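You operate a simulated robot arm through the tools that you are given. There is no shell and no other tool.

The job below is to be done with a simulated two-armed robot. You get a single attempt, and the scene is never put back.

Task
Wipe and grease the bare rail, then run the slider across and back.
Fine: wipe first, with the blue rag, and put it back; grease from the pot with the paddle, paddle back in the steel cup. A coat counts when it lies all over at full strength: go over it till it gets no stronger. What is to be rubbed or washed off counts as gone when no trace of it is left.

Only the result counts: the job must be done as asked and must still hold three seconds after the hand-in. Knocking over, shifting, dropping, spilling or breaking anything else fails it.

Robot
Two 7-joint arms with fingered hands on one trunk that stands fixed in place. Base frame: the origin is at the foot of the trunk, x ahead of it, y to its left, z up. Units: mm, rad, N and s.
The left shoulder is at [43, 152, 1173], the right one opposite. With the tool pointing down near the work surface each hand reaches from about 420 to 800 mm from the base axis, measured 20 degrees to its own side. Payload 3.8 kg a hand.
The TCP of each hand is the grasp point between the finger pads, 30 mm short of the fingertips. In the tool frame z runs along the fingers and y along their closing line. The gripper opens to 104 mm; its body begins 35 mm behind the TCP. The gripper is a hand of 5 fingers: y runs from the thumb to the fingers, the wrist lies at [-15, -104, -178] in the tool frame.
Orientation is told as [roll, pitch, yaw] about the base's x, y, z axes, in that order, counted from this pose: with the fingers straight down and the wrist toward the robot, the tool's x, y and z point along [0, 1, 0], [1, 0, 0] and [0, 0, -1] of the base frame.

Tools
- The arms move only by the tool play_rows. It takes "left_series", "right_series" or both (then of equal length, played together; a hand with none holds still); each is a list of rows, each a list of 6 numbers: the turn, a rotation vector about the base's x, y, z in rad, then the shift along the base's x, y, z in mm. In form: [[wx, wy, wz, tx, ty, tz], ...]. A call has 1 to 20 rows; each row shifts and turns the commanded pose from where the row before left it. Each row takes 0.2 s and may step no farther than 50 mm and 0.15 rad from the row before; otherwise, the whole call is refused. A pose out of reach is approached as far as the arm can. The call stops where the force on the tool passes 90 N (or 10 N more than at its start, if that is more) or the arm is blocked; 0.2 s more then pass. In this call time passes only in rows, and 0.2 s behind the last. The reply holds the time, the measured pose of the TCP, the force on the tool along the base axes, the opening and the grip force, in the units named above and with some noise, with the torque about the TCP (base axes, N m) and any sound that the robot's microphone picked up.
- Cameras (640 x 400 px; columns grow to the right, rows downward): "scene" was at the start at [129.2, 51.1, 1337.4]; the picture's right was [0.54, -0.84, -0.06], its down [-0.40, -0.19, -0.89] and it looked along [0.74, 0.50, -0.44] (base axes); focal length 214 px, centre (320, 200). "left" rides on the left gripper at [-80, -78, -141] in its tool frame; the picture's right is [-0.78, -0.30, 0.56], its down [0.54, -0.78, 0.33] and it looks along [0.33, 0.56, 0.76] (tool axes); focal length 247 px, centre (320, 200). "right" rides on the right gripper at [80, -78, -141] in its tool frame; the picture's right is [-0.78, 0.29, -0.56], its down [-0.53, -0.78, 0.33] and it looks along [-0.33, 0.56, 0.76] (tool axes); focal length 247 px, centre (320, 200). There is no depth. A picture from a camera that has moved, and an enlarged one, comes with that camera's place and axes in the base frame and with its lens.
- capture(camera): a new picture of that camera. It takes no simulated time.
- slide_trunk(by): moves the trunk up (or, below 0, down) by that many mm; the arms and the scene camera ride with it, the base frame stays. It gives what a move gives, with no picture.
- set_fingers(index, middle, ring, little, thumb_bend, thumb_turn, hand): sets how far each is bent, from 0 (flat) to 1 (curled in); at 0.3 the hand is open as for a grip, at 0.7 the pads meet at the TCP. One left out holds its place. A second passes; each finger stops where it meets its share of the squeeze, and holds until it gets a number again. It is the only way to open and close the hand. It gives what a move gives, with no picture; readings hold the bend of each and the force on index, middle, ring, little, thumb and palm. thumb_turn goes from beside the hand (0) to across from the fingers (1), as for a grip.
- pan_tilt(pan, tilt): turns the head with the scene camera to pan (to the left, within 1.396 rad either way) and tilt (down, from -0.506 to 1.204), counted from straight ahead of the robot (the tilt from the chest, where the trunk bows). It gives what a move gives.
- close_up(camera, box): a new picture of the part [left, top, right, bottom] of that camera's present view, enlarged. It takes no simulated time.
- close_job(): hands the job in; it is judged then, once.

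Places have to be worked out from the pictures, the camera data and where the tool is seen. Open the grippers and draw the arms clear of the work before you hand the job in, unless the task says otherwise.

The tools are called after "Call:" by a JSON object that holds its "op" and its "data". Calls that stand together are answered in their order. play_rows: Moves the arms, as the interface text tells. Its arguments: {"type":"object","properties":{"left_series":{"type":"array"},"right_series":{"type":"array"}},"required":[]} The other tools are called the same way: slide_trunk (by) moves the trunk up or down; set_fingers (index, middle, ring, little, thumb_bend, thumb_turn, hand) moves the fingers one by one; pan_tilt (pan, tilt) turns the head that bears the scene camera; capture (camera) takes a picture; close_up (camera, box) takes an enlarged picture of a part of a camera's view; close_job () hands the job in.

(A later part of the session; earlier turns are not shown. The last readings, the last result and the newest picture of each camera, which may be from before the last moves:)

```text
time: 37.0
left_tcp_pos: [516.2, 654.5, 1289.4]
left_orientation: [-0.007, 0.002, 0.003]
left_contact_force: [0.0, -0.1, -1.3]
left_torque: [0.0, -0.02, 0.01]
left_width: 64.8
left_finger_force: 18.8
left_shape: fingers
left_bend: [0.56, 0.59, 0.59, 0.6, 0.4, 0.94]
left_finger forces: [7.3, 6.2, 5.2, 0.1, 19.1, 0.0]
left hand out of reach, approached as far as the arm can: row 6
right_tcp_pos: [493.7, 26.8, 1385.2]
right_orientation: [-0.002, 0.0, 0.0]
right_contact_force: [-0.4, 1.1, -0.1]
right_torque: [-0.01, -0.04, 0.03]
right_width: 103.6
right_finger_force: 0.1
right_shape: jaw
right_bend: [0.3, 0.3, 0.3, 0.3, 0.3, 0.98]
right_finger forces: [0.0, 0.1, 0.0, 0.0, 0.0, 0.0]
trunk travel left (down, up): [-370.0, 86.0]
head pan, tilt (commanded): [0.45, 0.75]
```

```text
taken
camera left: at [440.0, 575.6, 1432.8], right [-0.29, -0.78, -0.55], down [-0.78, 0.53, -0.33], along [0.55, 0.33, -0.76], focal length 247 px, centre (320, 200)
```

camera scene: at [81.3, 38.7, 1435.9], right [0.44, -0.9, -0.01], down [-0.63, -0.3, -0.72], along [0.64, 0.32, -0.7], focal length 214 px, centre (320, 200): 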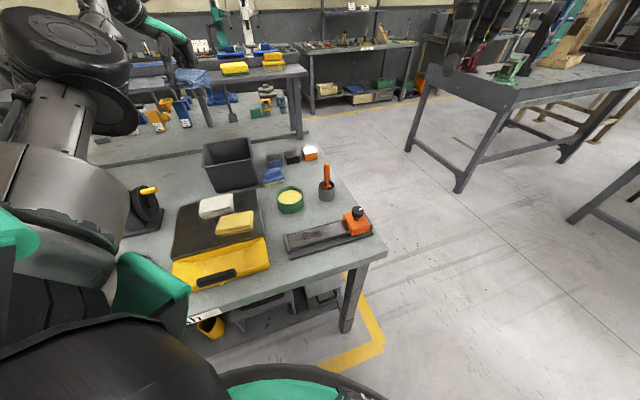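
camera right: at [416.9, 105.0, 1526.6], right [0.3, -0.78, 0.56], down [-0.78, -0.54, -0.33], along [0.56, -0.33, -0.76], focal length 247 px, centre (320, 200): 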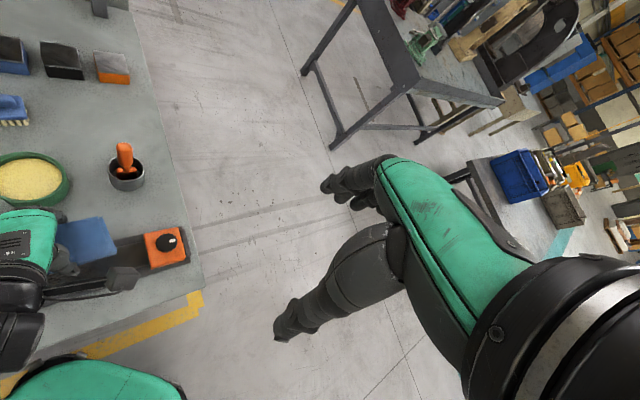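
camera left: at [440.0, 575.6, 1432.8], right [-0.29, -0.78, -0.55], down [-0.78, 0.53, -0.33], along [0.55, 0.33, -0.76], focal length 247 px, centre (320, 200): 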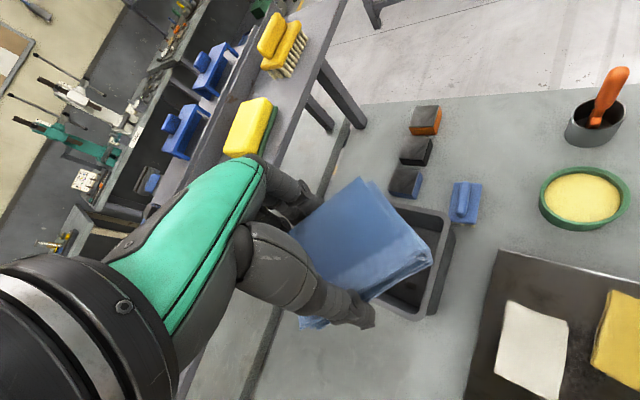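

The elbow is still up and inside. I turn the hand to negative yaw, which needs the forearm to come from the left, and see how the elbow follows.

Call:
{"op": "play_rows", "data": {"left_series": [[0, 0, -0.14, -12, -15, -3], [0, 0, -0.14, -12, -15, -3], [0, 0, -0.14, -12, -15, -3], [0, 0, -0.14, -12, -15, -3], [0, 0, -0.14, -12, -15, -3], [0, 0, -0.14, -12, -15, -3], [0, 0, -0.14, -12, -15, -3]]}}

Call:
{"op": "capture", "data": {"camera": "scene"}}

```text
time: 38.6
left_tcp_pos: [437.7, 542.7, 1268.8]
left_orientation: [-0.003, 0.004, -0.985]
left_contact_force: [-0.4, -0.4, -0.1]
left_torque: [-0.03, -0.01, -0.01]
left_width: 64.6
left_finger_force: 18.9
left_shape: fingers
left_bend: [0.56, 0.59, 0.59, 0.6, 0.4, 0.94]
left_finger forces: [7.2, 6.3, 5.3, 0.0, 19.0, 0.0]
right_tcp_pos: [493.5, 24.4, 1385.7]
right_orientation: [0.0, 0.0, 0.001]
right_contact_force: [0.2, -0.6, -0.1]
right_torque: [-0.02, -0.02, -0.01]
right_width: 103.9
right_finger_force: 0.1
right_shape: jaw
right_bend: [0.3, 0.3, 0.3, 0.3, 0.3, 0.98]
right_finger forces: [0.0, 0.0, 0.0, 0.0, 0.0, 0.0]
trunk travel left (down, up): [-370.0, 86.0]
head pan, tilt (commanded): [0.45, 0.75]
```

```text
taken
camera scene: at [82.8, 36.6, 1435.9], right [0.44, -0.9, -0.01], down [-0.63, -0.3, -0.72], along [0.64, 0.32, -0.7], focal length 214 px, centre (320, 200)
```

scene: 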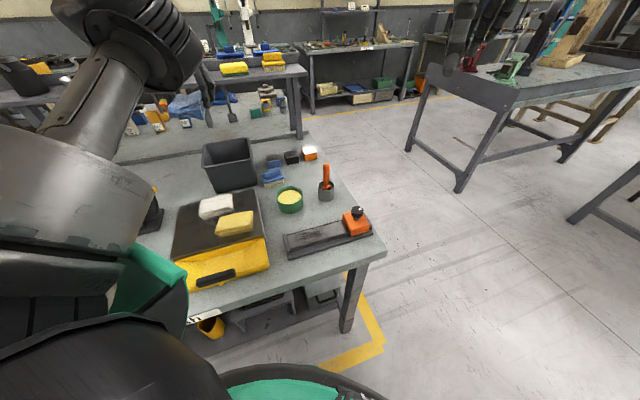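

The elbow is up now with the hand below it, which may actually be a good configuration for working downward. I try moving toward the rail area at yaw 0, staying high, to see whether it stays free.

Call:
{"op": "play_rows", "data": {"left_series": [[0, 0, 0.12, 6, -28, -10], [0, 0, 0.12, 6, -28, -10], [0, 0, 0.12, 6, -28, -15], [0, 0, 0.12, 5, -28, -15], [0, 0, 0.12, 5, -28, -15], [0, 0, 0.12, 5, -28, -15], [0, 0, 0.12, 5, -28, -15]]}}

Call:
{"op": "capture", "data": {"camera": "scene"}}

```text
time: 40.2
left_tcp_pos: [472.6, 346.2, 1173.6]
left_orientation: [-0.004, 0.005, -0.138]
left_contact_force: [0.1, 0.0, -1.3]
left_torque: [0.01, 0.04, -0.01]
left_width: 64.9
left_finger_force: 18.9
left_shape: fingers
left_bend: [0.56, 0.59, 0.59, 0.6, 0.4, 0.94]
left_finger forces: [7.3, 6.1, 5.1, 0.0, 19.0, 0.0]
right_tcp_pos: [495.1, 25.2, 1384.3]
right_orientation: [-0.002, 0.002, 0.001]
right_contact_force: [0.9, -0.5, 0.0]
right_torque: [-0.02, -0.02, -0.04]
right_width: 103.6
right_finger_force: 0.2
right_shape: jaw
right_bend: [0.3, 0.3, 0.3, 0.3, 0.3, 0.98]
right_finger forces: [0.0, 0.0, 0.1, 0.1, 0.0, 0.0]
trunk travel left (down, up): [-370.0, 86.0]
head pan, tilt (commanded): [0.45, 0.75]
```

```text
taken
camera scene: at [82.9, 37.0, 1435.8], right [0.44, -0.9, -0.01], down [-0.63, -0.3, -0.72], along [0.64, 0.32, -0.7], focal length 214 px, centre (320, 200)
```

scene: 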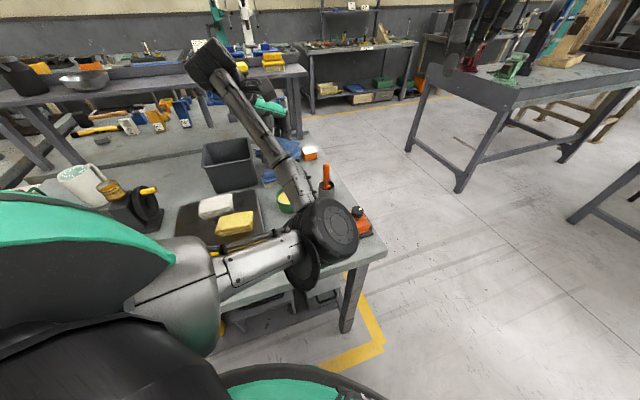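

The elbow again leads on the inside. I test whether the arm drifts toward a better posture by itself when holding a pose for a couple of seconds.

Call:
{"op": "play_rows", "data": {"left_series": [[0, 0, -0.1, 0, 5, 0], [0, 0, -0.1, 0, 5, 0], [0, 0, -0.1, 0, 5, 0], [0, 0, 0, 0, 0, 0], [0, 0, 0, 0, 0, 0], [0, 0, 0, 0, 0, 0], [0, 0, 0, 0, 0, 0], [0, 0, 0, 0, 0, 0], [0, 0, 0, 0, 0, 0], [0, 0, 0, 0, 0, 0]]}}

Call:
{"op": "capture", "data": {"camera": "scene"}}

```text
time: 42.4
left_tcp_pos: [473.9, 364.4, 1174.0]
left_orientation: [-0.005, 0.006, -0.44]
left_contact_force: [0.1, -0.6, -0.7]
left_torque: [-0.02, -0.01, 0.01]
left_width: 64.7
left_finger_force: 19.0
left_shape: fingers
left_bend: [0.56, 0.59, 0.59, 0.6, 0.4, 0.94]
left_finger forces: [7.3, 6.1, 5.2, 0.1, 18.9, 0.0]
right_tcp_pos: [494.7, 24.5, 1384.9]
right_orientation: [0.001, 0.001, 0.002]
right_contact_force: [-0.1, 0.3, -0.5]
right_torque: [0.02, 0.0, 0.0]
right_width: 103.7
right_finger_force: 0.0
right_shape: jaw
right_bend: [0.3, 0.3, 0.3, 0.3, 0.3, 0.98]
right_finger forces: [0.1, 0.1, 0.0, 0.0, 0.0, 0.1]
trunk travel left (down, up): [-370.0, 86.0]
head pan, tilt (commanded): [0.45, 0.75]
```

```text
taken
camera scene: at [83.0, 36.9, 1435.8], right [0.44, -0.9, -0.01], down [-0.63, -0.3, -0.72], along [0.64, 0.32, -0.7], focal length 214 px, centre (320, 200)
```

scene: 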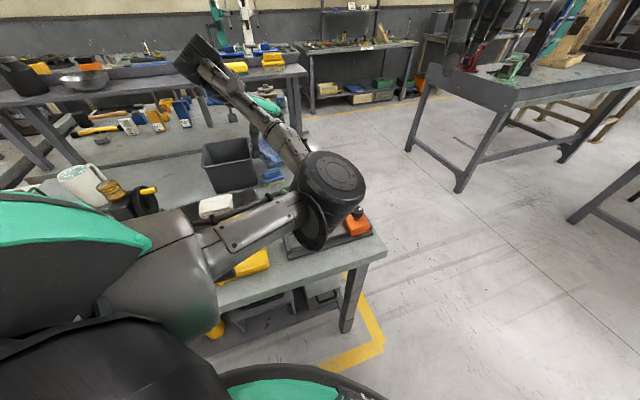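

Decreasing yaw lifts the elbow over the inside; the way it came in was from below at high yaw. So I reverse that: return to yaw ~0.83 at [449, 489], then go on to the rag-pick pose.

Call:
{"op": "play_rows", "data": {"left_series": [[0, 0, 0.141, -3, 14, -3], [0, 0, 0.141, -3, 14, -3], [0, 0, 0.141, -3, 14, -3], [0, 0, 0.141, -3, 14, -3], [0, 0, 0.141, -3, 14, -3], [0, 0, 0.141, -3, 14, -3], [0, 0, 0.141, -3, 14, -3], [0, 0, 0.141, -3, 14, -3], [0, 0, 0.141, -3, 14, -3]]}}

Call:
{"op": "play_rows", "data": {"left_series": [[0, 0, 0.03, -30, 10, 3], [0, 0, 0.03, -30, 10, 3], [0, 0, 0.03, -30, 10, 3], [0, 0, 0.03, -30, 10, 3], [0, 0, 0.03, -30, 10, 3]]}}

Call:
{"op": "capture", "data": {"camera": "scene"}}

```text
time: 44.4
left_tcp_pos: [448.2, 489.3, 1146.8]
left_orientation: [-0.005, 0.005, 0.831]
left_contact_force: [-0.4, -0.3, -0.7]
left_torque: [0.0, -0.01, 0.0]
left_width: 64.5
left_finger_force: 18.4
left_shape: fingers
left_bend: [0.56, 0.59, 0.59, 0.6, 0.4, 0.94]
left_finger forces: [7.3, 6.1, 5.2, 0.1, 19.0, 0.1]
right_tcp_pos: [494.3, 25.9, 1384.9]
right_orientation: [0.0, 0.003, 0.003]
right_contact_force: [-0.6, -0.4, -0.1]
right_torque: [0.01, 0.03, 0.0]
right_width: 103.6
right_finger_force: 0.0
right_shape: jaw
right_bend: [0.3, 0.3, 0.3, 0.3, 0.3, 0.98]
right_finger forces: [0.0, 0.0, 0.0, 0.0, 0.0, 0.1]
trunk travel left (down, up): [-370.0, 86.0]
head pan, tilt (commanded): [0.45, 0.75]
```

```text
time: 45.6
left_tcp_pos: [297.0, 542.9, 1159.9]
left_orientation: [-0.005, 0.005, 0.979]
left_contact_force: [0.3, 0.3, -0.5]
left_torque: [0.02, 0.0, 0.0]
left_width: 65.1
left_finger_force: 18.5
left_shape: fingers
left_bend: [0.56, 0.59, 0.59, 0.6, 0.4, 0.94]
left_finger forces: [7.3, 6.0, 5.2, 0.0, 18.9, 0.0]
right_tcp_pos: [493.8, 25.2, 1384.5]
right_orientation: [0.001, 0.0, 0.0]
right_contact_force: [-0.6, 0.1, -0.7]
right_torque: [0.0, -0.02, -0.02]
right_width: 103.7
right_finger_force: 0.1
right_shape: jaw
right_bend: [0.3, 0.3, 0.3, 0.3, 0.3, 0.98]
right_finger forces: [0.0, 0.1, 0.1, 0.0, 0.0, 0.0]
trunk travel left (down, up): [-370.0, 86.0]
head pan, tilt (commanded): [0.45, 0.75]
```

```text
taken
camera scene: at [82.0, 37.5, 1435.9], right [0.44, -0.9, -0.01], down [-0.63, -0.3, -0.72], along [0.64, 0.32, -0.7], focal length 214 px, centre (320, 200)
```

scene: 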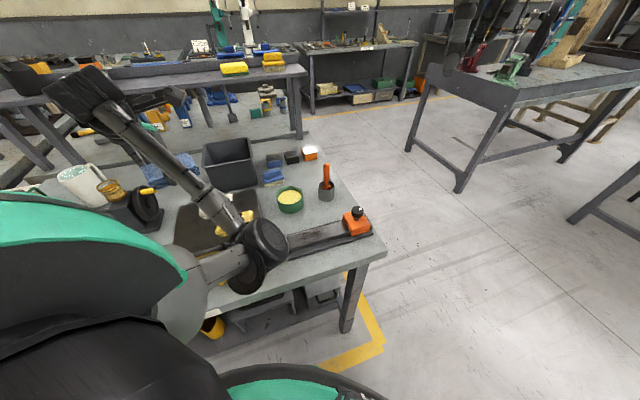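

The elbow is now roughly straight below the arm line. Rather than fight it, I will set the rag down on the free table patch between rail and pot (around [509, 279]), where the left hand was unobstructed, for the right hand to take over; I go back there.

Call:
{"op": "play_rows", "data": {"left_series": [[0, 0, -0.03, 30.4, -10.8, -2], [0, 0, -0.03, 30.4, -10.8, -2], [0, 0, -0.03, 30.4, -10.8, -2], [0, 0, -0.03, 30.4, -10.8, -2], [0, 0, -0.03, 30.4, -10.8, -2], [0, 0, -0.01, 14, -35, -5], [0, 0, -0.01, 14, -35, -5], [0, 0, -0.01, 14, -35, -5], [0, 0, -0.01, 12, -35, -5], [0, 0, -0.01, 10, -35, -5]]}}

Call:
{"op": "capture", "data": {"camera": "scene"}}

Call:
{"op": "capture", "data": {"camera": "left"}}

```text
time: 47.8
left_tcp_pos: [509.9, 309.8, 1123.3]
left_orientation: [-0.003, 0.004, 0.778]
left_contact_force: [-0.2, 0.4, -0.7]
left_torque: [0.03, -0.01, -0.01]
left_width: 64.7
left_finger_force: 18.5
left_shape: fingers
left_bend: [0.56, 0.59, 0.59, 0.6, 0.4, 0.94]
left_finger forces: [7.3, 6.2, 5.1, 0.0, 18.9, 0.1]
right_tcp_pos: [495.7, 24.6, 1385.7]
right_orientation: [0.002, 0.0, 0.004]
right_contact_force: [0.0, -0.3, -0.1]
right_torque: [0.0, 0.05, -0.02]
right_width: 103.8
right_finger_force: 0.1
right_shape: jaw
right_bend: [0.3, 0.3, 0.3, 0.3, 0.3, 0.98]
right_finger forces: [0.0, 0.0, 0.1, 0.1, 0.0, 0.0]
trunk travel left (down, up): [-370.0, 86.0]
head pan, tilt (commanded): [0.45, 0.75]
```

```text
taken
camera scene: at [82.9, 35.5, 1435.9], right [0.44, -0.9, -0.01], down [-0.63, -0.3, -0.72], along [0.64, 0.32, -0.7], focal length 214 px, centre (320, 200)
```

scene: 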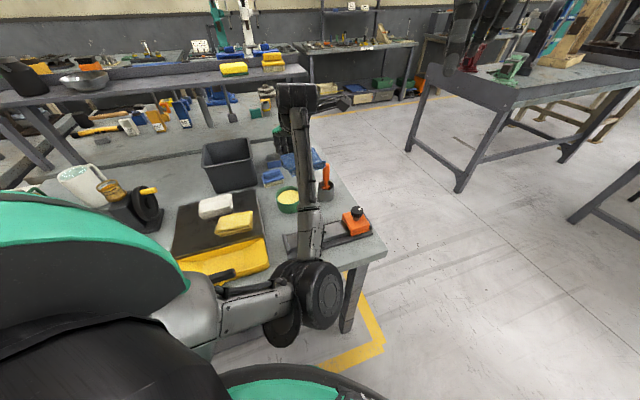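

```text
taken
camera left: at [512.1, 199.8, 1265.6], right [0.34, -0.76, -0.55], down [-0.93, -0.17, -0.33], along [0.16, 0.62, -0.77], focal length 247 px, centre (320, 200)
```

left: 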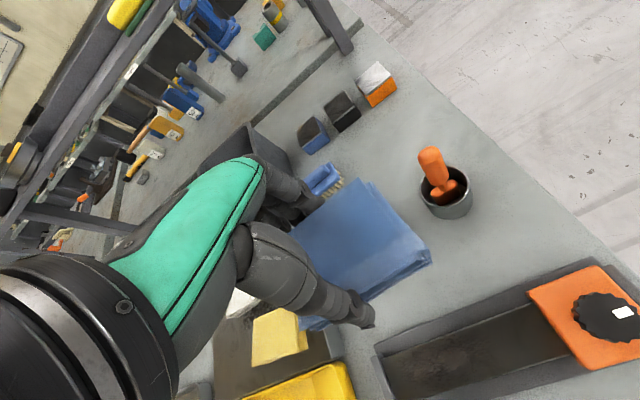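

The arm tracks well here. I shift to a spot clear of pot and cup (about [532, 252]) and come down toward the table.

Call:
{"op": "play_rows", "data": {"left_series": [[0, 0, 0, 5.5, -14.5, -20], [0, 0, 0, 5.5, -14.5, -25], [0, 0, 0, 5.5, -14.5, -25], [0, 0, 0, 5.5, -14, -25]]}}

Call:
{"op": "capture", "data": {"camera": "left"}}

Call:
{"op": "capture", "data": {"camera": "scene"}}

```text
time: 49.0
left_tcp_pos: [561.4, 273.5, 1093.4]
left_orientation: [-0.065, -0.101, 0.807]
left_contact_force: [0.1, -0.3, -0.3]
left_torque: [0.03, 0.01, 0.02]
left_width: 64.9
left_finger_force: 19.1
left_shape: fingers
left_bend: [0.56, 0.59, 0.59, 0.6, 0.4, 0.94]
left_finger forces: [7.3, 6.1, 5.2, 0.1, 19.0, 0.0]
right_tcp_pos: [495.1, 25.7, 1384.7]
right_orientation: [0.0, 0.001, 0.001]
right_contact_force: [-0.7, 0.2, 0.6]
right_torque: [-0.01, 0.03, 0.0]
right_width: 103.6
right_finger_force: 0.1
right_shape: jaw
right_bend: [0.3, 0.3, 0.3, 0.3, 0.3, 0.98]
right_finger forces: [0.0, 0.0, 0.1, 0.0, 0.0, 0.0]
trunk travel left (down, up): [-370.0, 86.0]
head pan, tilt (commanded): [0.45, 0.75]
stopped in row 4 (left hand): the arm was blocked; the commanded pose is now the measured one
```

```text
taken
camera left: at [549.5, 159.5, 1231.6], right [0.42, -0.74, -0.53], down [-0.88, -0.18, -0.44], along [0.23, 0.65, -0.72], focal length 247 px, centre (320, 200)
```

left: 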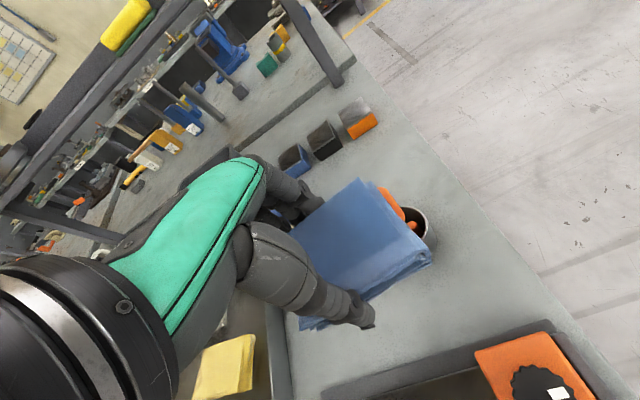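

```text
taken
camera scene: at [82.9, 37.0, 1435.8], right [0.44, -0.9, -0.01], down [-0.63, -0.3, -0.72], along [0.64, 0.32, -0.7], focal length 214 px, centre (320, 200)
```

scene: 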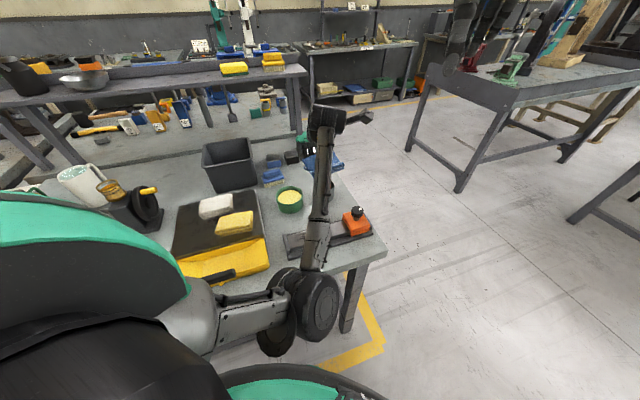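

Blocked again: with the elbow straight below, it runs into the chest. I will re-level, stretch the arm out to the front-left, and there roll the hand about the arm's axis so the elbow swings outside before bending again.

Call:
{"op": "play_rows", "data": {"left_series": [[-0.014, 0.058, 0, -3, 25, 12], [-0.014, 0.058, 0, -5, 30, 10], [0, 0, 0, -20, 38, 5], [0, 0, 0, -20, 38, 5], [0, 0, 0.02, -20, 38, 5], [0, 0, 0.02, -20, 36, 5], [0, 0, 0.02, -5, 36, 8], [0, 0, 0.02, 5, 36, 8], [0, 0, 0.02, 8, 36, 8], [0, 0, 0.02, 8, 36, 8], [0, 0, 0.02, 8, 36, 8]]}}

Call:
{"op": "capture", "data": {"camera": "scene"}}

Call:
{"op": "capture", "data": {"camera": "left"}}

```text
time: 51.4
left_tcp_pos: [500.5, 656.9, 1174.4]
left_orientation: [-0.002, 0.009, 0.942]
left_contact_force: [1.3, 1.0, -1.6]
left_torque: [-0.02, -0.01, -0.02]
left_width: 64.7
left_finger_force: 19.2
left_shape: fingers
left_bend: [0.56, 0.59, 0.59, 0.6, 0.4, 0.94]
left_finger forces: [7.4, 6.1, 5.2, 0.0, 18.9, 0.0]
right_tcp_pos: [495.2, 26.2, 1384.4]
right_orientation: [-0.002, 0.002, 0.001]
right_contact_force: [-0.2, 0.7, 0.0]
right_torque: [-0.01, 0.0, 0.0]
right_width: 103.4
right_finger_force: 0.0
right_shape: jaw
right_bend: [0.3, 0.3, 0.3, 0.3, 0.3, 0.98]
right_finger forces: [0.1, 0.0, 0.0, 0.1, 0.1, 0.0]
trunk travel left (down, up): [-370.0, 86.0]
head pan, tilt (commanded): [0.45, 0.75]
```

```text
taken
camera scene: at [83.1, 38.4, 1435.8], right [0.44, -0.9, -0.01], down [-0.63, -0.3, -0.72], along [0.64, 0.32, -0.7], focal length 214 px, centre (320, 200)
```

scene: 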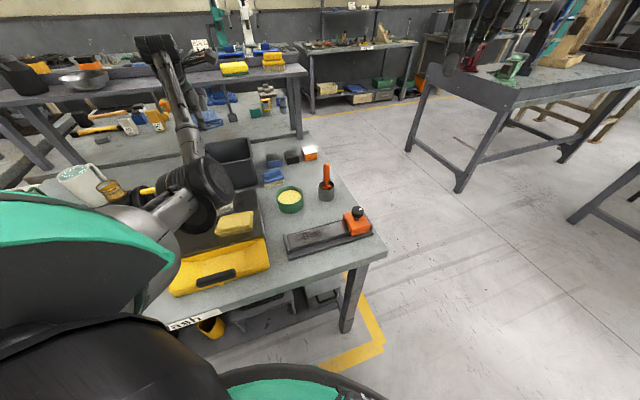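

```text
taken
camera left: at [520.0, 549.1, 1316.6], right [0.45, -0.7, -0.55], down [-0.89, -0.32, -0.33], along [0.06, 0.64, -0.77], focal length 247 px, centre (320, 200)
```

left: 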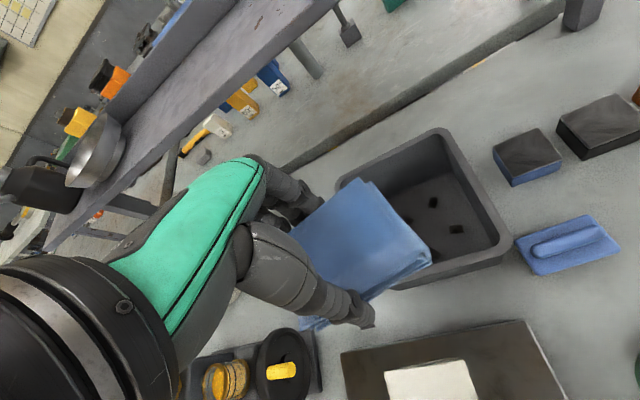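

The arm is nearly straight with the elbow below it. I now roll the hand outward about the arm axis in steps, which should swing the elbow toward the outside.

Call:
{"op": "play_rows", "data": {"left_series": [[0.103, 0.095, 0, -7, 7.5, 7], [0.103, 0.095, 0, -7, 7.5, 7], [0.103, 0.095, 0, -7, 7.5, 7], [0.103, 0.095, 0, -7, 7.5, 7], [0.103, 0.095, 0, -7, 7.5, 7], [0.103, 0.095, 0, -7, 7.5, 7]]}}

Call:
{"op": "capture", "data": {"camera": "scene"}}

```text
time: 52.8
left_tcp_pos: [456.8, 701.5, 1214.4]
left_orientation: [0.829, -0.143, 0.881]
left_contact_force: [-0.4, -0.3, -0.5]
left_torque: [0.01, -0.02, 0.01]
left_width: 64.7
left_finger_force: 19.0
left_shape: fingers
left_bend: [0.56, 0.59, 0.59, 0.6, 0.4, 0.94]
left_finger forces: [7.3, 6.0, 5.1, 0.0, 18.9, 0.0]
right_tcp_pos: [495.5, 25.3, 1386.3]
right_orientation: [-0.001, 0.002, 0.0]
right_contact_force: [-0.1, 0.3, -0.1]
right_torque: [0.02, 0.05, 0.0]
right_width: 103.6
right_finger_force: 0.1
right_shape: jaw
right_bend: [0.3, 0.3, 0.3, 0.3, 0.3, 0.98]
right_finger forces: [0.0, 0.0, 0.0, 0.0, 0.1, 0.1]
trunk travel left (down, up): [-370.0, 86.0]
head pan, tilt (commanded): [0.45, 0.75]
```

```text
taken
camera scene: at [82.9, 37.3, 1435.8], right [0.44, -0.9, -0.01], down [-0.63, -0.3, -0.72], along [0.64, 0.32, -0.7], focal length 214 px, centre (320, 200)
```

scene: 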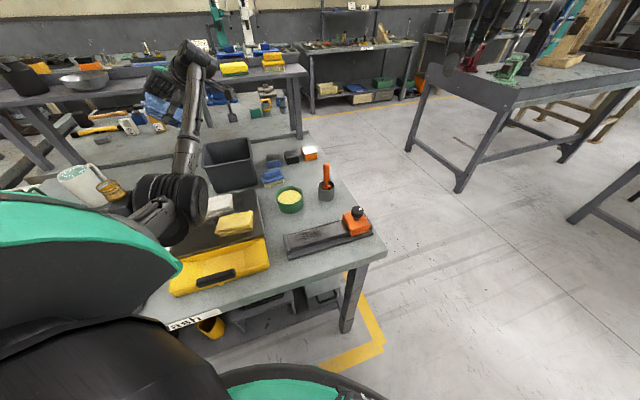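

The elbow has swung outward (about 24° outside of straight down). I roll a bit further, then bring the hand inward so the elbow bends, before rolling back.

Call:
{"op": "play_rows", "data": {"left_series": [[0.109, 0.085, 0, -5, 6, 8], [0.109, 0.085, 0, -5, 6, 8], [0.109, 0.085, 0, -5, 6, 8], [0.109, 0.085, 0, -5, 6, 8], [0, 0, 0, -25, -10, 0], [0, 0, 0, -25, -10, 0], [0, 0, 0, -25, -10, 0], [0, 0, 0, -25, -10, 0], [0, 0, 0, -25, -10, 0], [0, 0, 0, -25, -10, 0]]}}

Call:
{"op": "capture", "data": {"camera": "scene"}}

```text
time: 55.0
left_tcp_pos: [281.2, 663.8, 1247.4]
left_orientation: [1.385, -0.237, 0.773]
left_contact_force: [0.5, 1.0, -0.6]
left_torque: [-0.01, -0.03, -0.01]
left_width: 64.8
left_finger_force: 18.9
left_shape: fingers
left_bend: [0.56, 0.59, 0.6, 0.6, 0.4, 0.94]
left_finger forces: [7.2, 6.0, 5.0, 0.1, 18.9, 0.1]
right_tcp_pos: [494.9, 24.0, 1384.5]
right_orientation: [-0.001, 0.001, 0.001]
right_contact_force: [-0.2, -0.5, 0.7]
right_torque: [-0.03, 0.01, 0.0]
right_width: 103.8
right_finger_force: 0.0
right_shape: jaw
right_bend: [0.3, 0.3, 0.3, 0.3, 0.3, 0.98]
right_finger forces: [0.1, 0.1, 0.1, 0.1, 0.0, 0.1]
trunk travel left (down, up): [-370.0, 86.0]
head pan, tilt (commanded): [0.45, 0.75]
```

```text
taken
camera scene: at [82.2, 36.5, 1435.9], right [0.44, -0.9, -0.01], down [-0.63, -0.3, -0.72], along [0.64, 0.32, -0.7], focal length 214 px, centre (320, 200)
```

scene: 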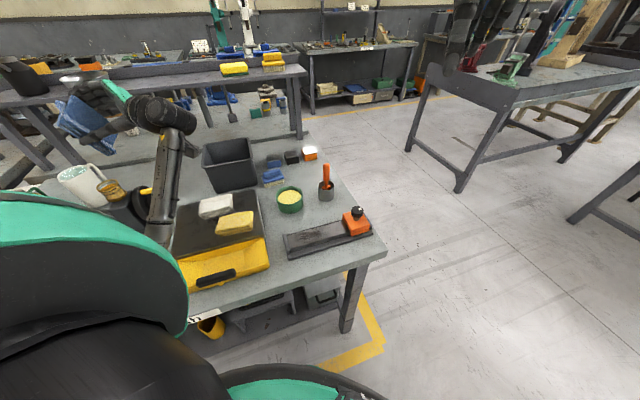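

The elbow is now out at the side. I roll the hand back to pointing down with the arm bent, keeping the wrist about in place.

Call:
{"op": "play_rows", "data": {"left_series": [[-0.109, -0.085, 0, 9.4, -11, -10], [-0.109, -0.085, 0, 9.4, -11, -12], [-0.109, -0.085, 0, 9.4, -11, -14], [-0.109, -0.085, 0, 9.4, -11, -15], [-0.103, -0.095, 0, 9.4, -11, -16], [-0.103, -0.095, 0, 9.4, -11, -16], [-0.103, -0.095, 0, 9.4, -11, -16], [-0.103, -0.095, 0, 9.4, -11, -16], [-0.103, -0.095, 0, 9.4, -11, -16], [-0.103, -0.095, 0, 9.4, -11, -16]]}}

Call:
{"op": "capture", "data": {"camera": "scene"}}

Call:
{"op": "capture", "data": {"camera": "left"}}

```text
time: 57.2
left_tcp_pos: [378.9, 555.5, 1101.9]
left_orientation: [-0.003, 0.005, 0.943]
left_contact_force: [0.2, -1.3, -0.8]
left_torque: [0.01, -0.04, -0.01]
left_width: 64.7
left_finger_force: 18.4
left_shape: fingers
left_bend: [0.56, 0.59, 0.6, 0.6, 0.4, 0.94]
left_finger forces: [7.3, 6.0, 5.1, 0.0, 18.5, 0.0]
right_tcp_pos: [494.2, 24.2, 1384.3]
right_orientation: [-0.001, 0.001, 0.001]
right_contact_force: [0.3, -0.1, 0.3]
right_torque: [0.02, 0.0, 0.02]
right_width: 104.0
right_finger_force: 0.0
right_shape: jaw
right_bend: [0.3, 0.3, 0.3, 0.3, 0.3, 0.98]
right_finger forces: [0.0, 0.0, 0.0, 0.1, 0.0, 0.1]
trunk travel left (down, up): [-370.0, 86.0]
head pan, tilt (commanded): [0.45, 0.75]
```

```text
taken
camera scene: at [83.0, 37.0, 1435.8], right [0.44, -0.9, -0.01], down [-0.63, -0.3, -0.72], along [0.64, 0.32, -0.7], focal length 214 px, centre (320, 200)
```

scene: 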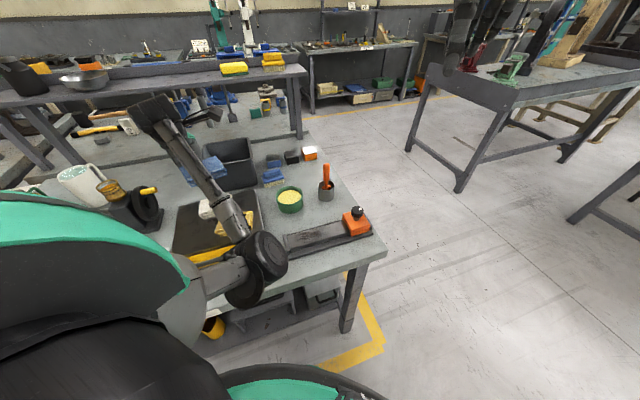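

```text
taken
camera left: at [398.3, 446.3, 1243.5], right [0.45, -0.7, -0.55], down [-0.89, -0.32, -0.33], along [0.06, 0.64, -0.77], focal length 247 px, centre (320, 200)
```

left: 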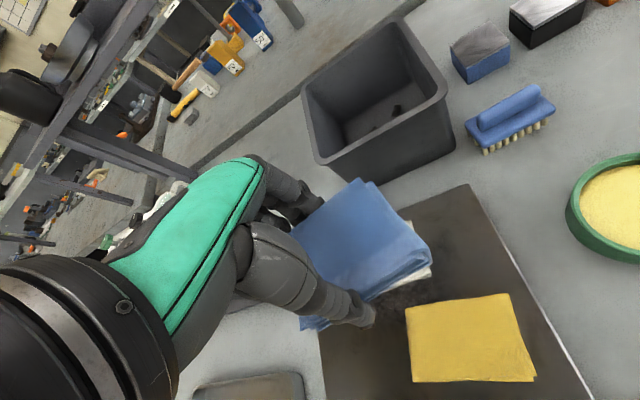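

The elbow came back inside as the hand rolled back, so this posture branch is self-consistent. I'll instead turn the hand to strongly negative yaw at height, so the elbow rides over the top, and tip it over to the outside there.

Call:
{"op": "play_rows", "data": {"left_series": [[0, 0, -0.14, 4, -3, 12], [0, 0, -0.14, 4, -3, 12], [0, 0, -0.14, 4, -3, 12], [0, 0, -0.14, 4, -3, 12], [0, 0, -0.14, 4, -3, 12], [0, 0, -0.14, 4, -3, 12], [0, 0, -0.14, 4, -3, 12], [0, 0, -0.14, 4, -3, 12], [0, 0, -0.14, 4, -3, 12], [0, 0, -0.14, 4, -3, 12], [0, 0, -0.14, 4, -3, 12], [0, 0, -0.14, 4, -3, 12], [0, 0, -0.14, 4, -3, 5], [0, 0, -0.14, 4, -3, 5]]}}

Call:
{"op": "capture", "data": {"camera": "scene"}}

Call:
{"op": "play_rows", "data": {"left_series": [[0, 0, -0.14, 0, 0, 0], [0, 0, -0.14, 0, 0, 0], [0, 0, -0.14, 0, 0, 0], [0, 0, -0.14, 0, 0, 0], [0, 0, -0.14, 0, 0, 0], [0, 0, -0.14, 0, 0, 0]]}}

Call:
{"op": "capture", "data": {"camera": "scene"}}

```text
time: 60.2
left_tcp_pos: [434.2, 512.3, 1254.6]
left_orientation: [-0.002, 0.005, -1.019]
left_contact_force: [-0.3, -0.2, -0.6]
left_torque: [0.01, -0.01, -0.01]
left_width: 64.4
left_finger_force: 18.1
left_shape: fingers
left_bend: [0.56, 0.59, 0.6, 0.6, 0.4, 0.94]
left_finger forces: [7.2, 5.9, 5.0, 0.1, 18.6, 0.0]
right_tcp_pos: [493.7, 25.3, 1385.4]
right_orientation: [-0.001, 0.002, 0.002]
right_contact_force: [0.1, 0.6, -0.1]
right_torque: [-0.03, 0.02, 0.01]
right_width: 103.5
right_finger_force: 0.1
right_shape: jaw
right_bend: [0.3, 0.3, 0.3, 0.3, 0.3, 0.98]
right_finger forces: [0.0, 0.0, 0.0, 0.0, 0.1, 0.1]
trunk travel left (down, up): [-370.0, 86.0]
head pan, tilt (commanded): [0.45, 0.75]
```

```text
taken
camera scene: at [83.0, 37.3, 1435.8], right [0.44, -0.9, -0.01], down [-0.63, -0.3, -0.72], along [0.64, 0.32, -0.7], focal length 214 px, centre (320, 200)
```

scene: 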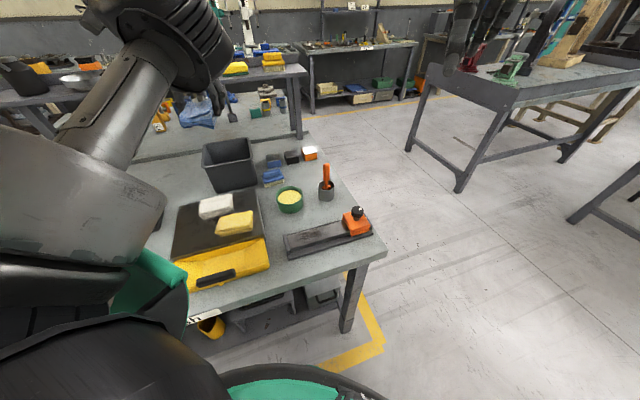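

```text
time: 61.6
left_tcp_pos: [424.8, 503.3, 1249.4]
left_orientation: [-0.002, 0.01, -1.858]
left_contact_force: [1.1, 0.6, -0.6]
left_torque: [0.01, -0.01, -0.04]
left_width: 64.3
left_finger_force: 18.5
left_shape: fingers
left_bend: [0.56, 0.59, 0.6, 0.6, 0.4, 0.94]
left_finger forces: [7.1, 6.0, 4.9, 0.1, 18.4, 0.1]
left hand out of reach, approached as far as the arm can: row 6
right_tcp_pos: [494.8, 22.9, 1384.3]
right_orientation: [0.002, 0.002, 0.002]
right_contact_force: [0.4, -0.5, 0.7]
right_torque: [-0.01, 0.0, -0.01]
right_width: 103.6
right_finger_force: 0.1
right_shape: jaw
right_bend: [0.3, 0.3, 0.3, 0.3, 0.3, 0.98]
right_finger forces: [0.0, 0.0, 0.0, 0.1, 0.0, 0.1]
trunk travel left (down, up): [-370.0, 86.0]
head pan, tilt (commanded): [0.45, 0.75]
```

```text
taken
camera scene: at [83.1, 35.9, 1435.9], right [0.44, -0.9, -0.01], down [-0.63, -0.3, -0.72], along [0.64, 0.32, -0.7], focal length 214 px, centre (320, 200)
```

scene: 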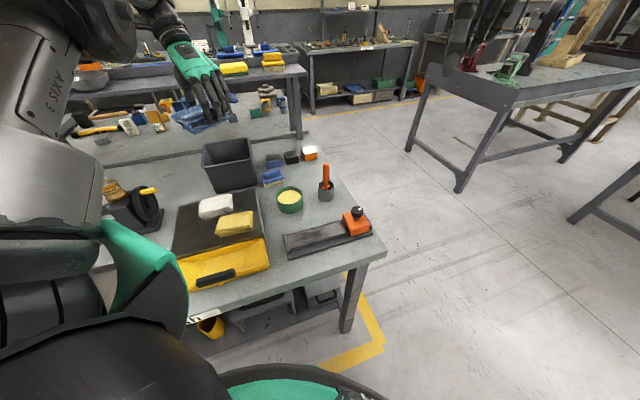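

The elbow is nearly on top now. I tilt the hand the other way about the arm axis to tip the elbow over to the outside.

Call:
{"op": "play_rows", "data": {"left_series": [[-0.097, -0.101, 0, 11, -10, 12], [-0.097, -0.101, 0, 11, -10, 12], [-0.097, -0.101, 0, 11, -10, 12], [-0.097, -0.101, 0, 11, -10, 12], [-0.097, -0.101, 0, 11, -10, 12], [-0.097, -0.101, 0, 11, -10, 12]]}}

Call:
{"op": "capture", "data": {"camera": "scene"}}

```text
time: 63.0
left_tcp_pos: [483.2, 433.5, 1315.0]
left_orientation: [0.779, -0.345, -1.993]
left_contact_force: [0.1, -0.9, -0.9]
left_torque: [-0.01, -0.02, 0.0]
left_width: 64.5
left_finger_force: 18.3
left_shape: fingers
left_bend: [0.56, 0.6, 0.6, 0.6, 0.4, 0.94]
left_finger forces: [7.1, 5.8, 5.1, 0.0, 18.4, 0.0]
left hand out of reach, approached as far as the arm can: row 3, 4, 6
right_tcp_pos: [494.8, 24.4, 1385.5]
right_orientation: [-0.001, 0.002, 0.001]
right_contact_force: [0.5, -0.9, 0.3]
right_torque: [0.01, 0.0, -0.01]
right_width: 103.8
right_finger_force: 0.0
right_shape: jaw
right_bend: [0.3, 0.3, 0.3, 0.3, 0.3, 0.98]
right_finger forces: [0.0, 0.0, 0.1, 0.1, 0.0, 0.0]
trunk travel left (down, up): [-370.0, 86.0]
head pan, tilt (commanded): [0.45, 0.75]
```

```text
taken
camera scene: at [83.0, 36.7, 1435.8], right [0.44, -0.9, -0.01], down [-0.63, -0.3, -0.72], along [0.64, 0.32, -0.7], focal length 214 px, centre (320, 200)
```

scene: 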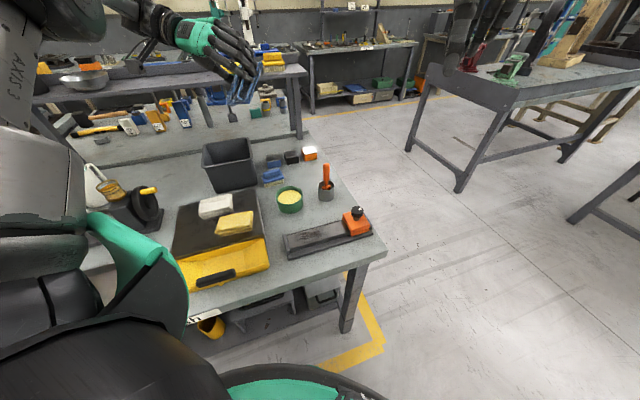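

The elbow keeps moving over the top toward the outside. I stretch the arm a little more and continue tilting.

Call:
{"op": "play_rows", "data": {"left_series": [[0, 0, 0, 15, 17, 5], [-0.097, -0.101, 0, 8, -3, 8], [-0.097, -0.101, 0, 5, -5, 8], [-0.097, -0.101, 0, 5, -5, 8], [-0.097, -0.101, 0, 0, -5, 8]]}}

Call:
{"op": "capture", "data": {"camera": "scene"}}

```text
time: 64.2
left_tcp_pos: [485.1, 375.0, 1384.9]
left_orientation: [1.293, -0.478, -2.167]
left_contact_force: [-0.2, -0.7, -0.4]
left_torque: [0.01, 0.03, 0.0]
left_width: 64.2
left_finger_force: 18.2
left_shape: fingers
left_bend: [0.56, 0.6, 0.6, 0.6, 0.4, 0.94]
left_finger forces: [7.2, 6.0, 5.0, 0.0, 18.6, 0.0]
left hand out of reach, approached as far as the arm can: row 1, 2, 3, 4, 5
right_tcp_pos: [493.8, 24.4, 1385.8]
right_orientation: [0.002, -0.001, 0.0]
right_contact_force: [-0.3, -0.2, 0.0]
right_torque: [0.0, 0.0, 0.02]
right_width: 103.9
right_finger_force: 0.0
right_shape: jaw
right_bend: [0.3, 0.3, 0.3, 0.3, 0.3, 0.98]
right_finger forces: [0.1, 0.0, 0.1, 0.0, 0.0, 0.0]
trunk travel left (down, up): [-370.0, 86.0]
head pan, tilt (commanded): [0.45, 0.75]
```

```text
taken
camera scene: at [82.1, 35.8, 1435.9], right [0.44, -0.9, -0.01], down [-0.63, -0.3, -0.72], along [0.64, 0.32, -0.7], focal length 214 px, centre (320, 200)
```

scene: 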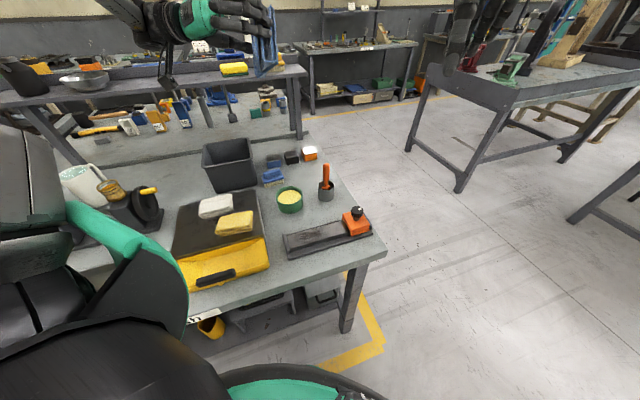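

The upper arm has moved over to the outside now. I come back by a different route: swing the hand to point forward first (turning about the vertical), before tipping the fingers down.

Call:
{"op": "play_rows", "data": {"left_series": [[0, 0, 0.15, 2, 6, -6], [0, 0, 0.15, 2, 6, -6], [0, 0, 0.15, 2, 6, -6], [0, 0, 0.15, 2, 6, -6], [0, 0, 0.15, 2, 6, -6], [0, 0, 0.15, 2, 6, -6], [0, 0, 0.15, 2, 6, -6], [0, 0, 0.15, 2, 6, -6]]}}

Call:
{"op": "capture", "data": {"camera": "scene"}}

```text
time: 66.0
left_tcp_pos: [485.8, 375.9, 1383.5]
left_orientation: [1.293, -0.48, -2.169]
left_contact_force: [-0.7, 0.3, -0.3]
left_torque: [-0.01, 0.0, -0.03]
left_width: 64.3
left_finger_force: 17.9
left_shape: fingers
left_bend: [0.56, 0.6, 0.6, 0.6, 0.4, 0.94]
left_finger forces: [7.2, 5.9, 5.0, 0.0, 18.6, 0.0]
left hand out of reach, approached as far as the arm can: row 1, 2, 3, 4, 5, 6, 7, 8
right_tcp_pos: [494.3, 24.6, 1385.1]
right_orientation: [0.002, 0.002, 0.001]
right_contact_force: [-0.7, 0.1, 0.0]
right_torque: [0.01, 0.0, 0.03]
right_width: 103.8
right_finger_force: 0.0
right_shape: jaw
right_bend: [0.3, 0.3, 0.3, 0.3, 0.3, 0.98]
right_finger forces: [0.1, 0.0, 0.1, 0.0, 0.1, 0.0]
trunk travel left (down, up): [-370.0, 86.0]
head pan, tilt (commanded): [0.45, 0.75]
```

```text
taken
camera scene: at [83.0, 36.9, 1435.8], right [0.44, -0.9, -0.01], down [-0.63, -0.3, -0.72], along [0.64, 0.32, -0.7], focal length 214 px, centre (320, 200)
```

scene: 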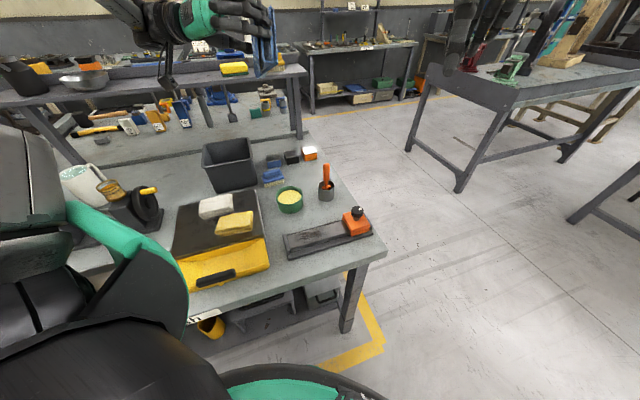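

None of that was reachable from here, so nothing moved. I undo those commands and bend the arm by drawing back slightly, to see on which side the elbow now lies.

Call:
{"op": "play_rows", "data": {"left_series": [[0, 0, -0.15, -2, -6, 6], [0, 0, -0.15, -2, -6, 6], [0, 0, -0.15, -2, -6, 6], [0, 0, -0.15, -2, -6, 6], [0, 0, -0.15, -2, -6, 6], [0, 0, -0.15, -2, -6, 6], [0, 0, -0.15, -2, -6, 6], [0, 0, -0.15, -2, -6, 6], [0, 0, 0, -20, -15, 0], [0, 0, 0, -20, -15, 0], [0, 0, 0, -20, -15, 0]]}}

Call:
{"op": "pan_tilt", "data": {"pan": 0.9, "tilt": 0.3}}

Call:
{"op": "capture", "data": {"camera": "scene"}}

```text
time: 68.4
left_tcp_pos: [485.7, 377.7, 1382.8]
left_orientation: [1.291, -0.48, -2.169]
left_contact_force: [-0.2, -0.8, -0.6]
left_torque: [0.02, -0.01, 0.0]
left_width: 64.5
left_finger_force: 18.2
left_shape: fingers
left_bend: [0.56, 0.6, 0.6, 0.6, 0.4, 0.94]
left_finger forces: [7.3, 5.9, 5.0, 0.0, 18.6, 0.0]
left hand out of reach, approached as far as the arm can: row 1, 2, 3, 4, 5, 6, 7, 8, 9, 10, 11
right_tcp_pos: [494.9, 24.4, 1385.0]
right_orientation: [0.0, 0.003, 0.001]
right_contact_force: [1.2, 0.2, -0.9]
right_torque: [-0.01, -0.01, 0.01]
right_width: 103.8
right_finger_force: 0.0
right_shape: jaw
right_bend: [0.3, 0.3, 0.3, 0.3, 0.3, 0.98]
right_finger forces: [0.0, 0.1, 0.0, 0.1, 0.1, 0.0]
trunk travel left (down, up): [-370.0, 86.0]
head pan, tilt (commanded): [0.45, 0.75]
```

```text
time: 69.3
left_tcp_pos: [486.0, 377.2, 1383.6]
left_orientation: [1.29, -0.479, -2.167]
left_contact_force: [0.1, -0.4, -0.9]
left_torque: [-0.01, 0.05, 0.01]
left_width: 64.1
left_finger_force: 18.1
left_shape: fingers
left_bend: [0.56, 0.6, 0.6, 0.6, 0.4, 0.94]
left_finger forces: [7.2, 5.9, 5.0, 0.0, 18.6, 0.1]
right_tcp_pos: [494.5, 25.1, 1384.5]
right_orientation: [-0.001, 0.002, -0.001]
right_contact_force: [-0.1, -0.4, -0.2]
right_torque: [-0.03, 0.01, 0.01]
right_width: 103.6
right_finger_force: 0.1
right_shape: jaw
right_bend: [0.3, 0.3, 0.3, 0.3, 0.3, 0.98]
right_finger forces: [0.0, 0.1, 0.0, 0.0, 0.1, 0.1]
trunk travel left (down, up): [-370.0, 86.0]
head pan, tilt (commanded): [0.901, 0.3]
```

```text
taken
camera scene: at [67.4, 74.1, 1476.5], right [0.78, -0.62, -0.02], down [-0.2, -0.23, -0.95], along [0.59, 0.75, -0.31], focal length 214 px, centre (320, 200)
```

scene: 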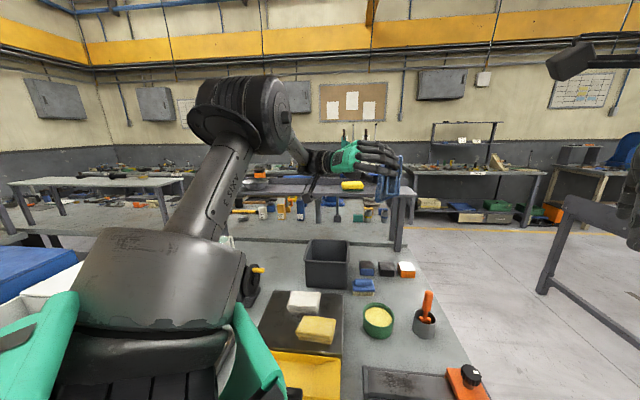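

The elbow now points straight up. I clear the right arm away to the right, and meanwhile start un-tilting the left hand while swinging it inward so that the elbow falls to the outside.

Call:
{"op": "play_rows", "data": {"left_series": [[0.097, 0.101, 0, 20, 15, -5], [0.097, 0.101, 0, 20, 10, -8], [0.097, 0.101, 0, 10, 0, -8], [0.097, 0.101, 0, 5, -5, -8], [0.05, 0.05, 0, 5, -10, -8], [0.05, 0.05, 0, 5, -15, -8]], "right_series": [[0, 0, 0, -8, -46, -14], [0, 0, 0, -8, -46, -14], [0, 0, 0, -8, -46, -14], [0, 0, 0, -8, -46, -14], [0, 0, 0, -8, -46, -14], [0, 0, 0, -8, -46, -14]]}}

Call:
{"op": "capture", "data": {"camera": "scene"}}

```text
time: 70.7
left_tcp_pos: [547.7, 369.9, 1338.4]
left_orientation: [0.571, -0.253, -1.895]
left_contact_force: [0.4, -0.4, -0.6]
left_torque: [0.01, -0.01, 0.0]
left_width: 64.2
left_finger_force: 18.4
left_shape: fingers
left_bend: [0.56, 0.6, 0.6, 0.6, 0.4, 0.94]
left_finger forces: [7.2, 5.9, 5.0, 0.0, 18.4, 0.0]
right_tcp_pos: [443.6, -255.4, 1300.0]
right_orientation: [0.001, 0.0, 0.002]
right_contact_force: [0.3, 0.4, 0.1]
right_torque: [0.03, 0.0, 0.03]
right_width: 103.6
right_finger_force: 0.1
right_shape: jaw
right_bend: [0.3, 0.3, 0.3, 0.3, 0.3, 0.98]
right_finger forces: [0.0, 0.1, 0.0, 0.1, 0.2, 0.0]
trunk travel left (down, up): [-370.0, 86.0]
head pan, tilt (commanded): [0.901, 0.3]
```

```text
taken
camera scene: at [66.7, 70.9, 1476.7], right [0.78, -0.62, -0.02], down [-0.2, -0.23, -0.95], along [0.59, 0.75, -0.31], focal length 214 px, centre (320, 200)
```

scene: 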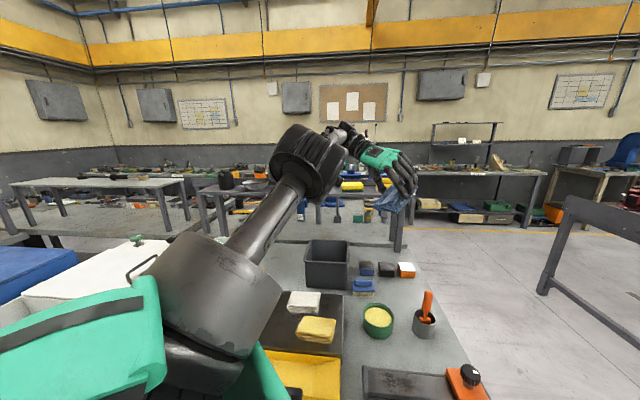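

The left arm follows again, nearly straight with the elbow on top. I swing the hand to the right so the elbow is left behind on the outside.

Call:
{"op": "play_rows", "data": {"left_series": [[0, 0, 0, -5, -40, -5], [0, 0, 0, -5, -40, -5], [0, 0, 0, -5, -40, -5], [0, 0, 0, -10, -40, -5], [0, 0, 0, -10, -40, -5]]}}

Call:
{"op": "capture", "data": {"camera": "scene"}}

```text
time: 71.9
left_tcp_pos: [512.1, 169.2, 1316.1]
left_orientation: [0.575, -0.253, -1.897]
left_contact_force: [-0.6, -0.8, 0.1]
left_torque: [0.01, -0.02, 0.05]
left_width: 64.0
left_finger_force: 18.0
left_shape: fingers
left_bend: [0.56, 0.6, 0.6, 0.6, 0.4, 0.94]
left_finger forces: [7.2, 5.9, 5.1, 0.1, 18.4, 0.0]
right_tcp_pos: [443.0, -256.6, 1300.4]
right_orientation: [0.002, 0.0, -0.001]
right_contact_force: [-0.3, -0.1, -0.2]
right_torque: [-0.01, -0.01, 0.0]
right_width: 103.8
right_finger_force: 0.2
right_shape: jaw
right_bend: [0.3, 0.3, 0.3, 0.3, 0.3, 0.98]
right_finger forces: [0.1, 0.0, 0.0, 0.0, 0.1, 0.0]
trunk travel left (down, up): [-370.0, 86.0]
head pan, tilt (commanded): [0.901, 0.3]
```

```text
taken
camera scene: at [66.1, 71.1, 1476.8], right [0.78, -0.62, -0.02], down [-0.2, -0.23, -0.95], along [0.59, 0.75, -0.31], focal length 214 px, centre (320, 200)
```

scene: 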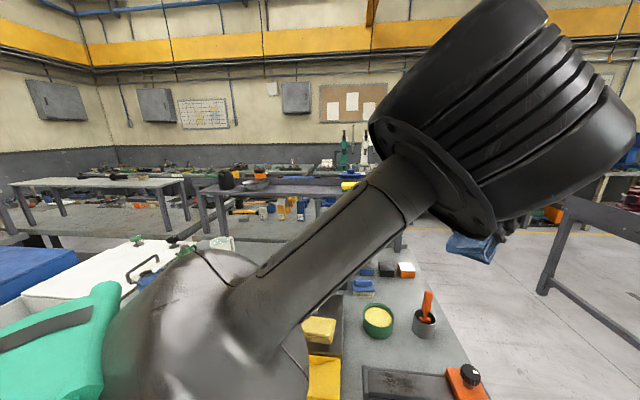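

The elbow went further inside, right before the camera, so that is the wrong way round. I return the way I came, un-tilt, and then will try the route with the fingers pointing left and then forward.

Call:
{"op": "play_rows", "data": {"left_series": [[0, 0, 0, 10, 40, 5], [0, 0, 0, 10, 40, 5], [0, 0, 0, 5, 40, 5], [0, 0, 0, 5, 40, 5], [0, 0, 0, 5, 40, 5], [0.097, 0.101, 0, -10, 10, -10], [0.097, 0.101, 0, -10, 10, -10], [0.097, 0.101, 0, -10, 10, -10], [0.097, 0.101, 0, -10, 10, -10], [0.097, 0.101, 0, -10, 10, -10]]}}

Call:
{"op": "play_rows", "data": {"left_series": [[0, 0, 0.14, 0, 5, -5], [0, 0, 0.14, 0, 5, -5], [0, 0, 0.14, 0, 5, -5], [0, 0, 0.14, 0, 5, -5], [0, 0, 0.14, 0, 5, -5], [0, 0, 0.14, 0, 5, -5], [0, 0, 0.14, 0, 5, -5], [0, 0, 0.14, 0, 5, -5], [0, 0, 0.14, 0, 5, -5], [0, 0, 0.14, 0, 5, -5], [0, 0, 0.14, 0, 5, -5], [0, 0, 0.14, 0, 5, -5], [0, 0, 0.14, 0, 5, -5], [0, 0, 0.14, 0, 5, -5], [0, 0, 0.14, 0, 5, -5], [0, 0, 0.14, 0, 5, -5], [0, 0, 0.14, 0, 5, -5], [0, 0, 0.14, 0, 5, -5], [0, 0, 0.14, 0, 5, -5], [0, 0, 0.14, 0, 5, -5]]}}

Call:
{"op": "capture", "data": {"camera": "scene"}}

```text
time: 74.1
left_tcp_pos: [487.2, 414.0, 1279.7]
left_orientation: [-0.051, 0.075, -1.835]
left_contact_force: [-0.1, -0.3, -1.8]
left_torque: [-0.01, -0.03, 0.0]
left_width: 63.7
left_finger_force: 18.4
left_shape: fingers
left_bend: [0.56, 0.6, 0.6, 0.6, 0.4, 0.94]
left_finger forces: [7.3, 5.6, 5.0, 0.1, 18.0, 0.1]
left hand out of reach, approached as far as the arm can: row 8, 9, 10
right_tcp_pos: [444.4, -253.7, 1300.0]
right_orientation: [0.001, 0.002, 0.0]
right_contact_force: [0.5, 0.1, -0.6]
right_torque: [0.01, 0.01, 0.01]
right_width: 103.7
right_finger_force: 0.1
right_shape: jaw
right_bend: [0.3, 0.3, 0.3, 0.3, 0.3, 0.98]
right_finger forces: [0.0, 0.0, 0.0, 0.0, 0.0, 0.0]
trunk travel left (down, up): [-370.0, 86.0]
head pan, tilt (commanded): [0.901, 0.3]
```

```text
time: 78.3
left_tcp_pos: [487.4, 513.8, 1181.5]
left_orientation: [-0.05, 0.072, 0.966]
left_contact_force: [-0.7, 0.4, -0.5]
left_torque: [-0.01, -0.02, -0.03]
left_width: 64.0
left_finger_force: 17.8
left_shape: fingers
left_bend: [0.56, 0.6, 0.6, 0.6, 0.4, 0.94]
left_finger forces: [7.3, 5.9, 4.8, 0.1, 17.9, 0.1]
right_tcp_pos: [444.2, -251.7, 1301.3]
right_orientation: [0.0, 0.001, 0.003]
right_contact_force: [-0.3, -0.2, 0.0]
right_torque: [0.0, 0.02, 0.03]
right_width: 103.4
right_finger_force: 0.1
right_shape: jaw
right_bend: [0.3, 0.3, 0.3, 0.3, 0.3, 0.98]
right_finger forces: [0.0, 0.0, 0.0, 0.1, 0.1, 0.0]
trunk travel left (down, up): [-370.0, 86.0]
head pan, tilt (commanded): [0.901, 0.3]
```

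```text
taken
camera scene: at [67.4, 74.0, 1476.5], right [0.78, -0.62, -0.02], down [-0.2, -0.23, -0.95], along [0.59, 0.75, -0.31], focal length 214 px, centre (320, 200)
```

scene: 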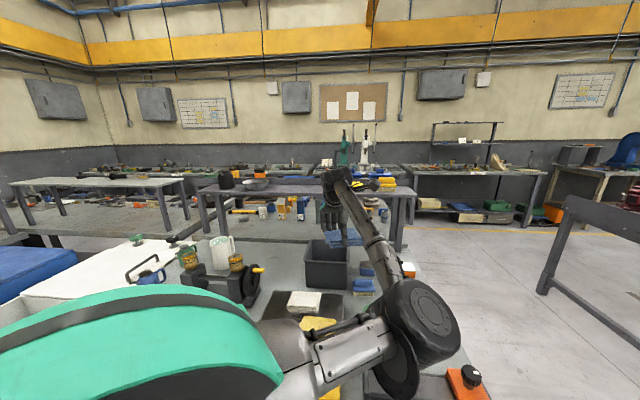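

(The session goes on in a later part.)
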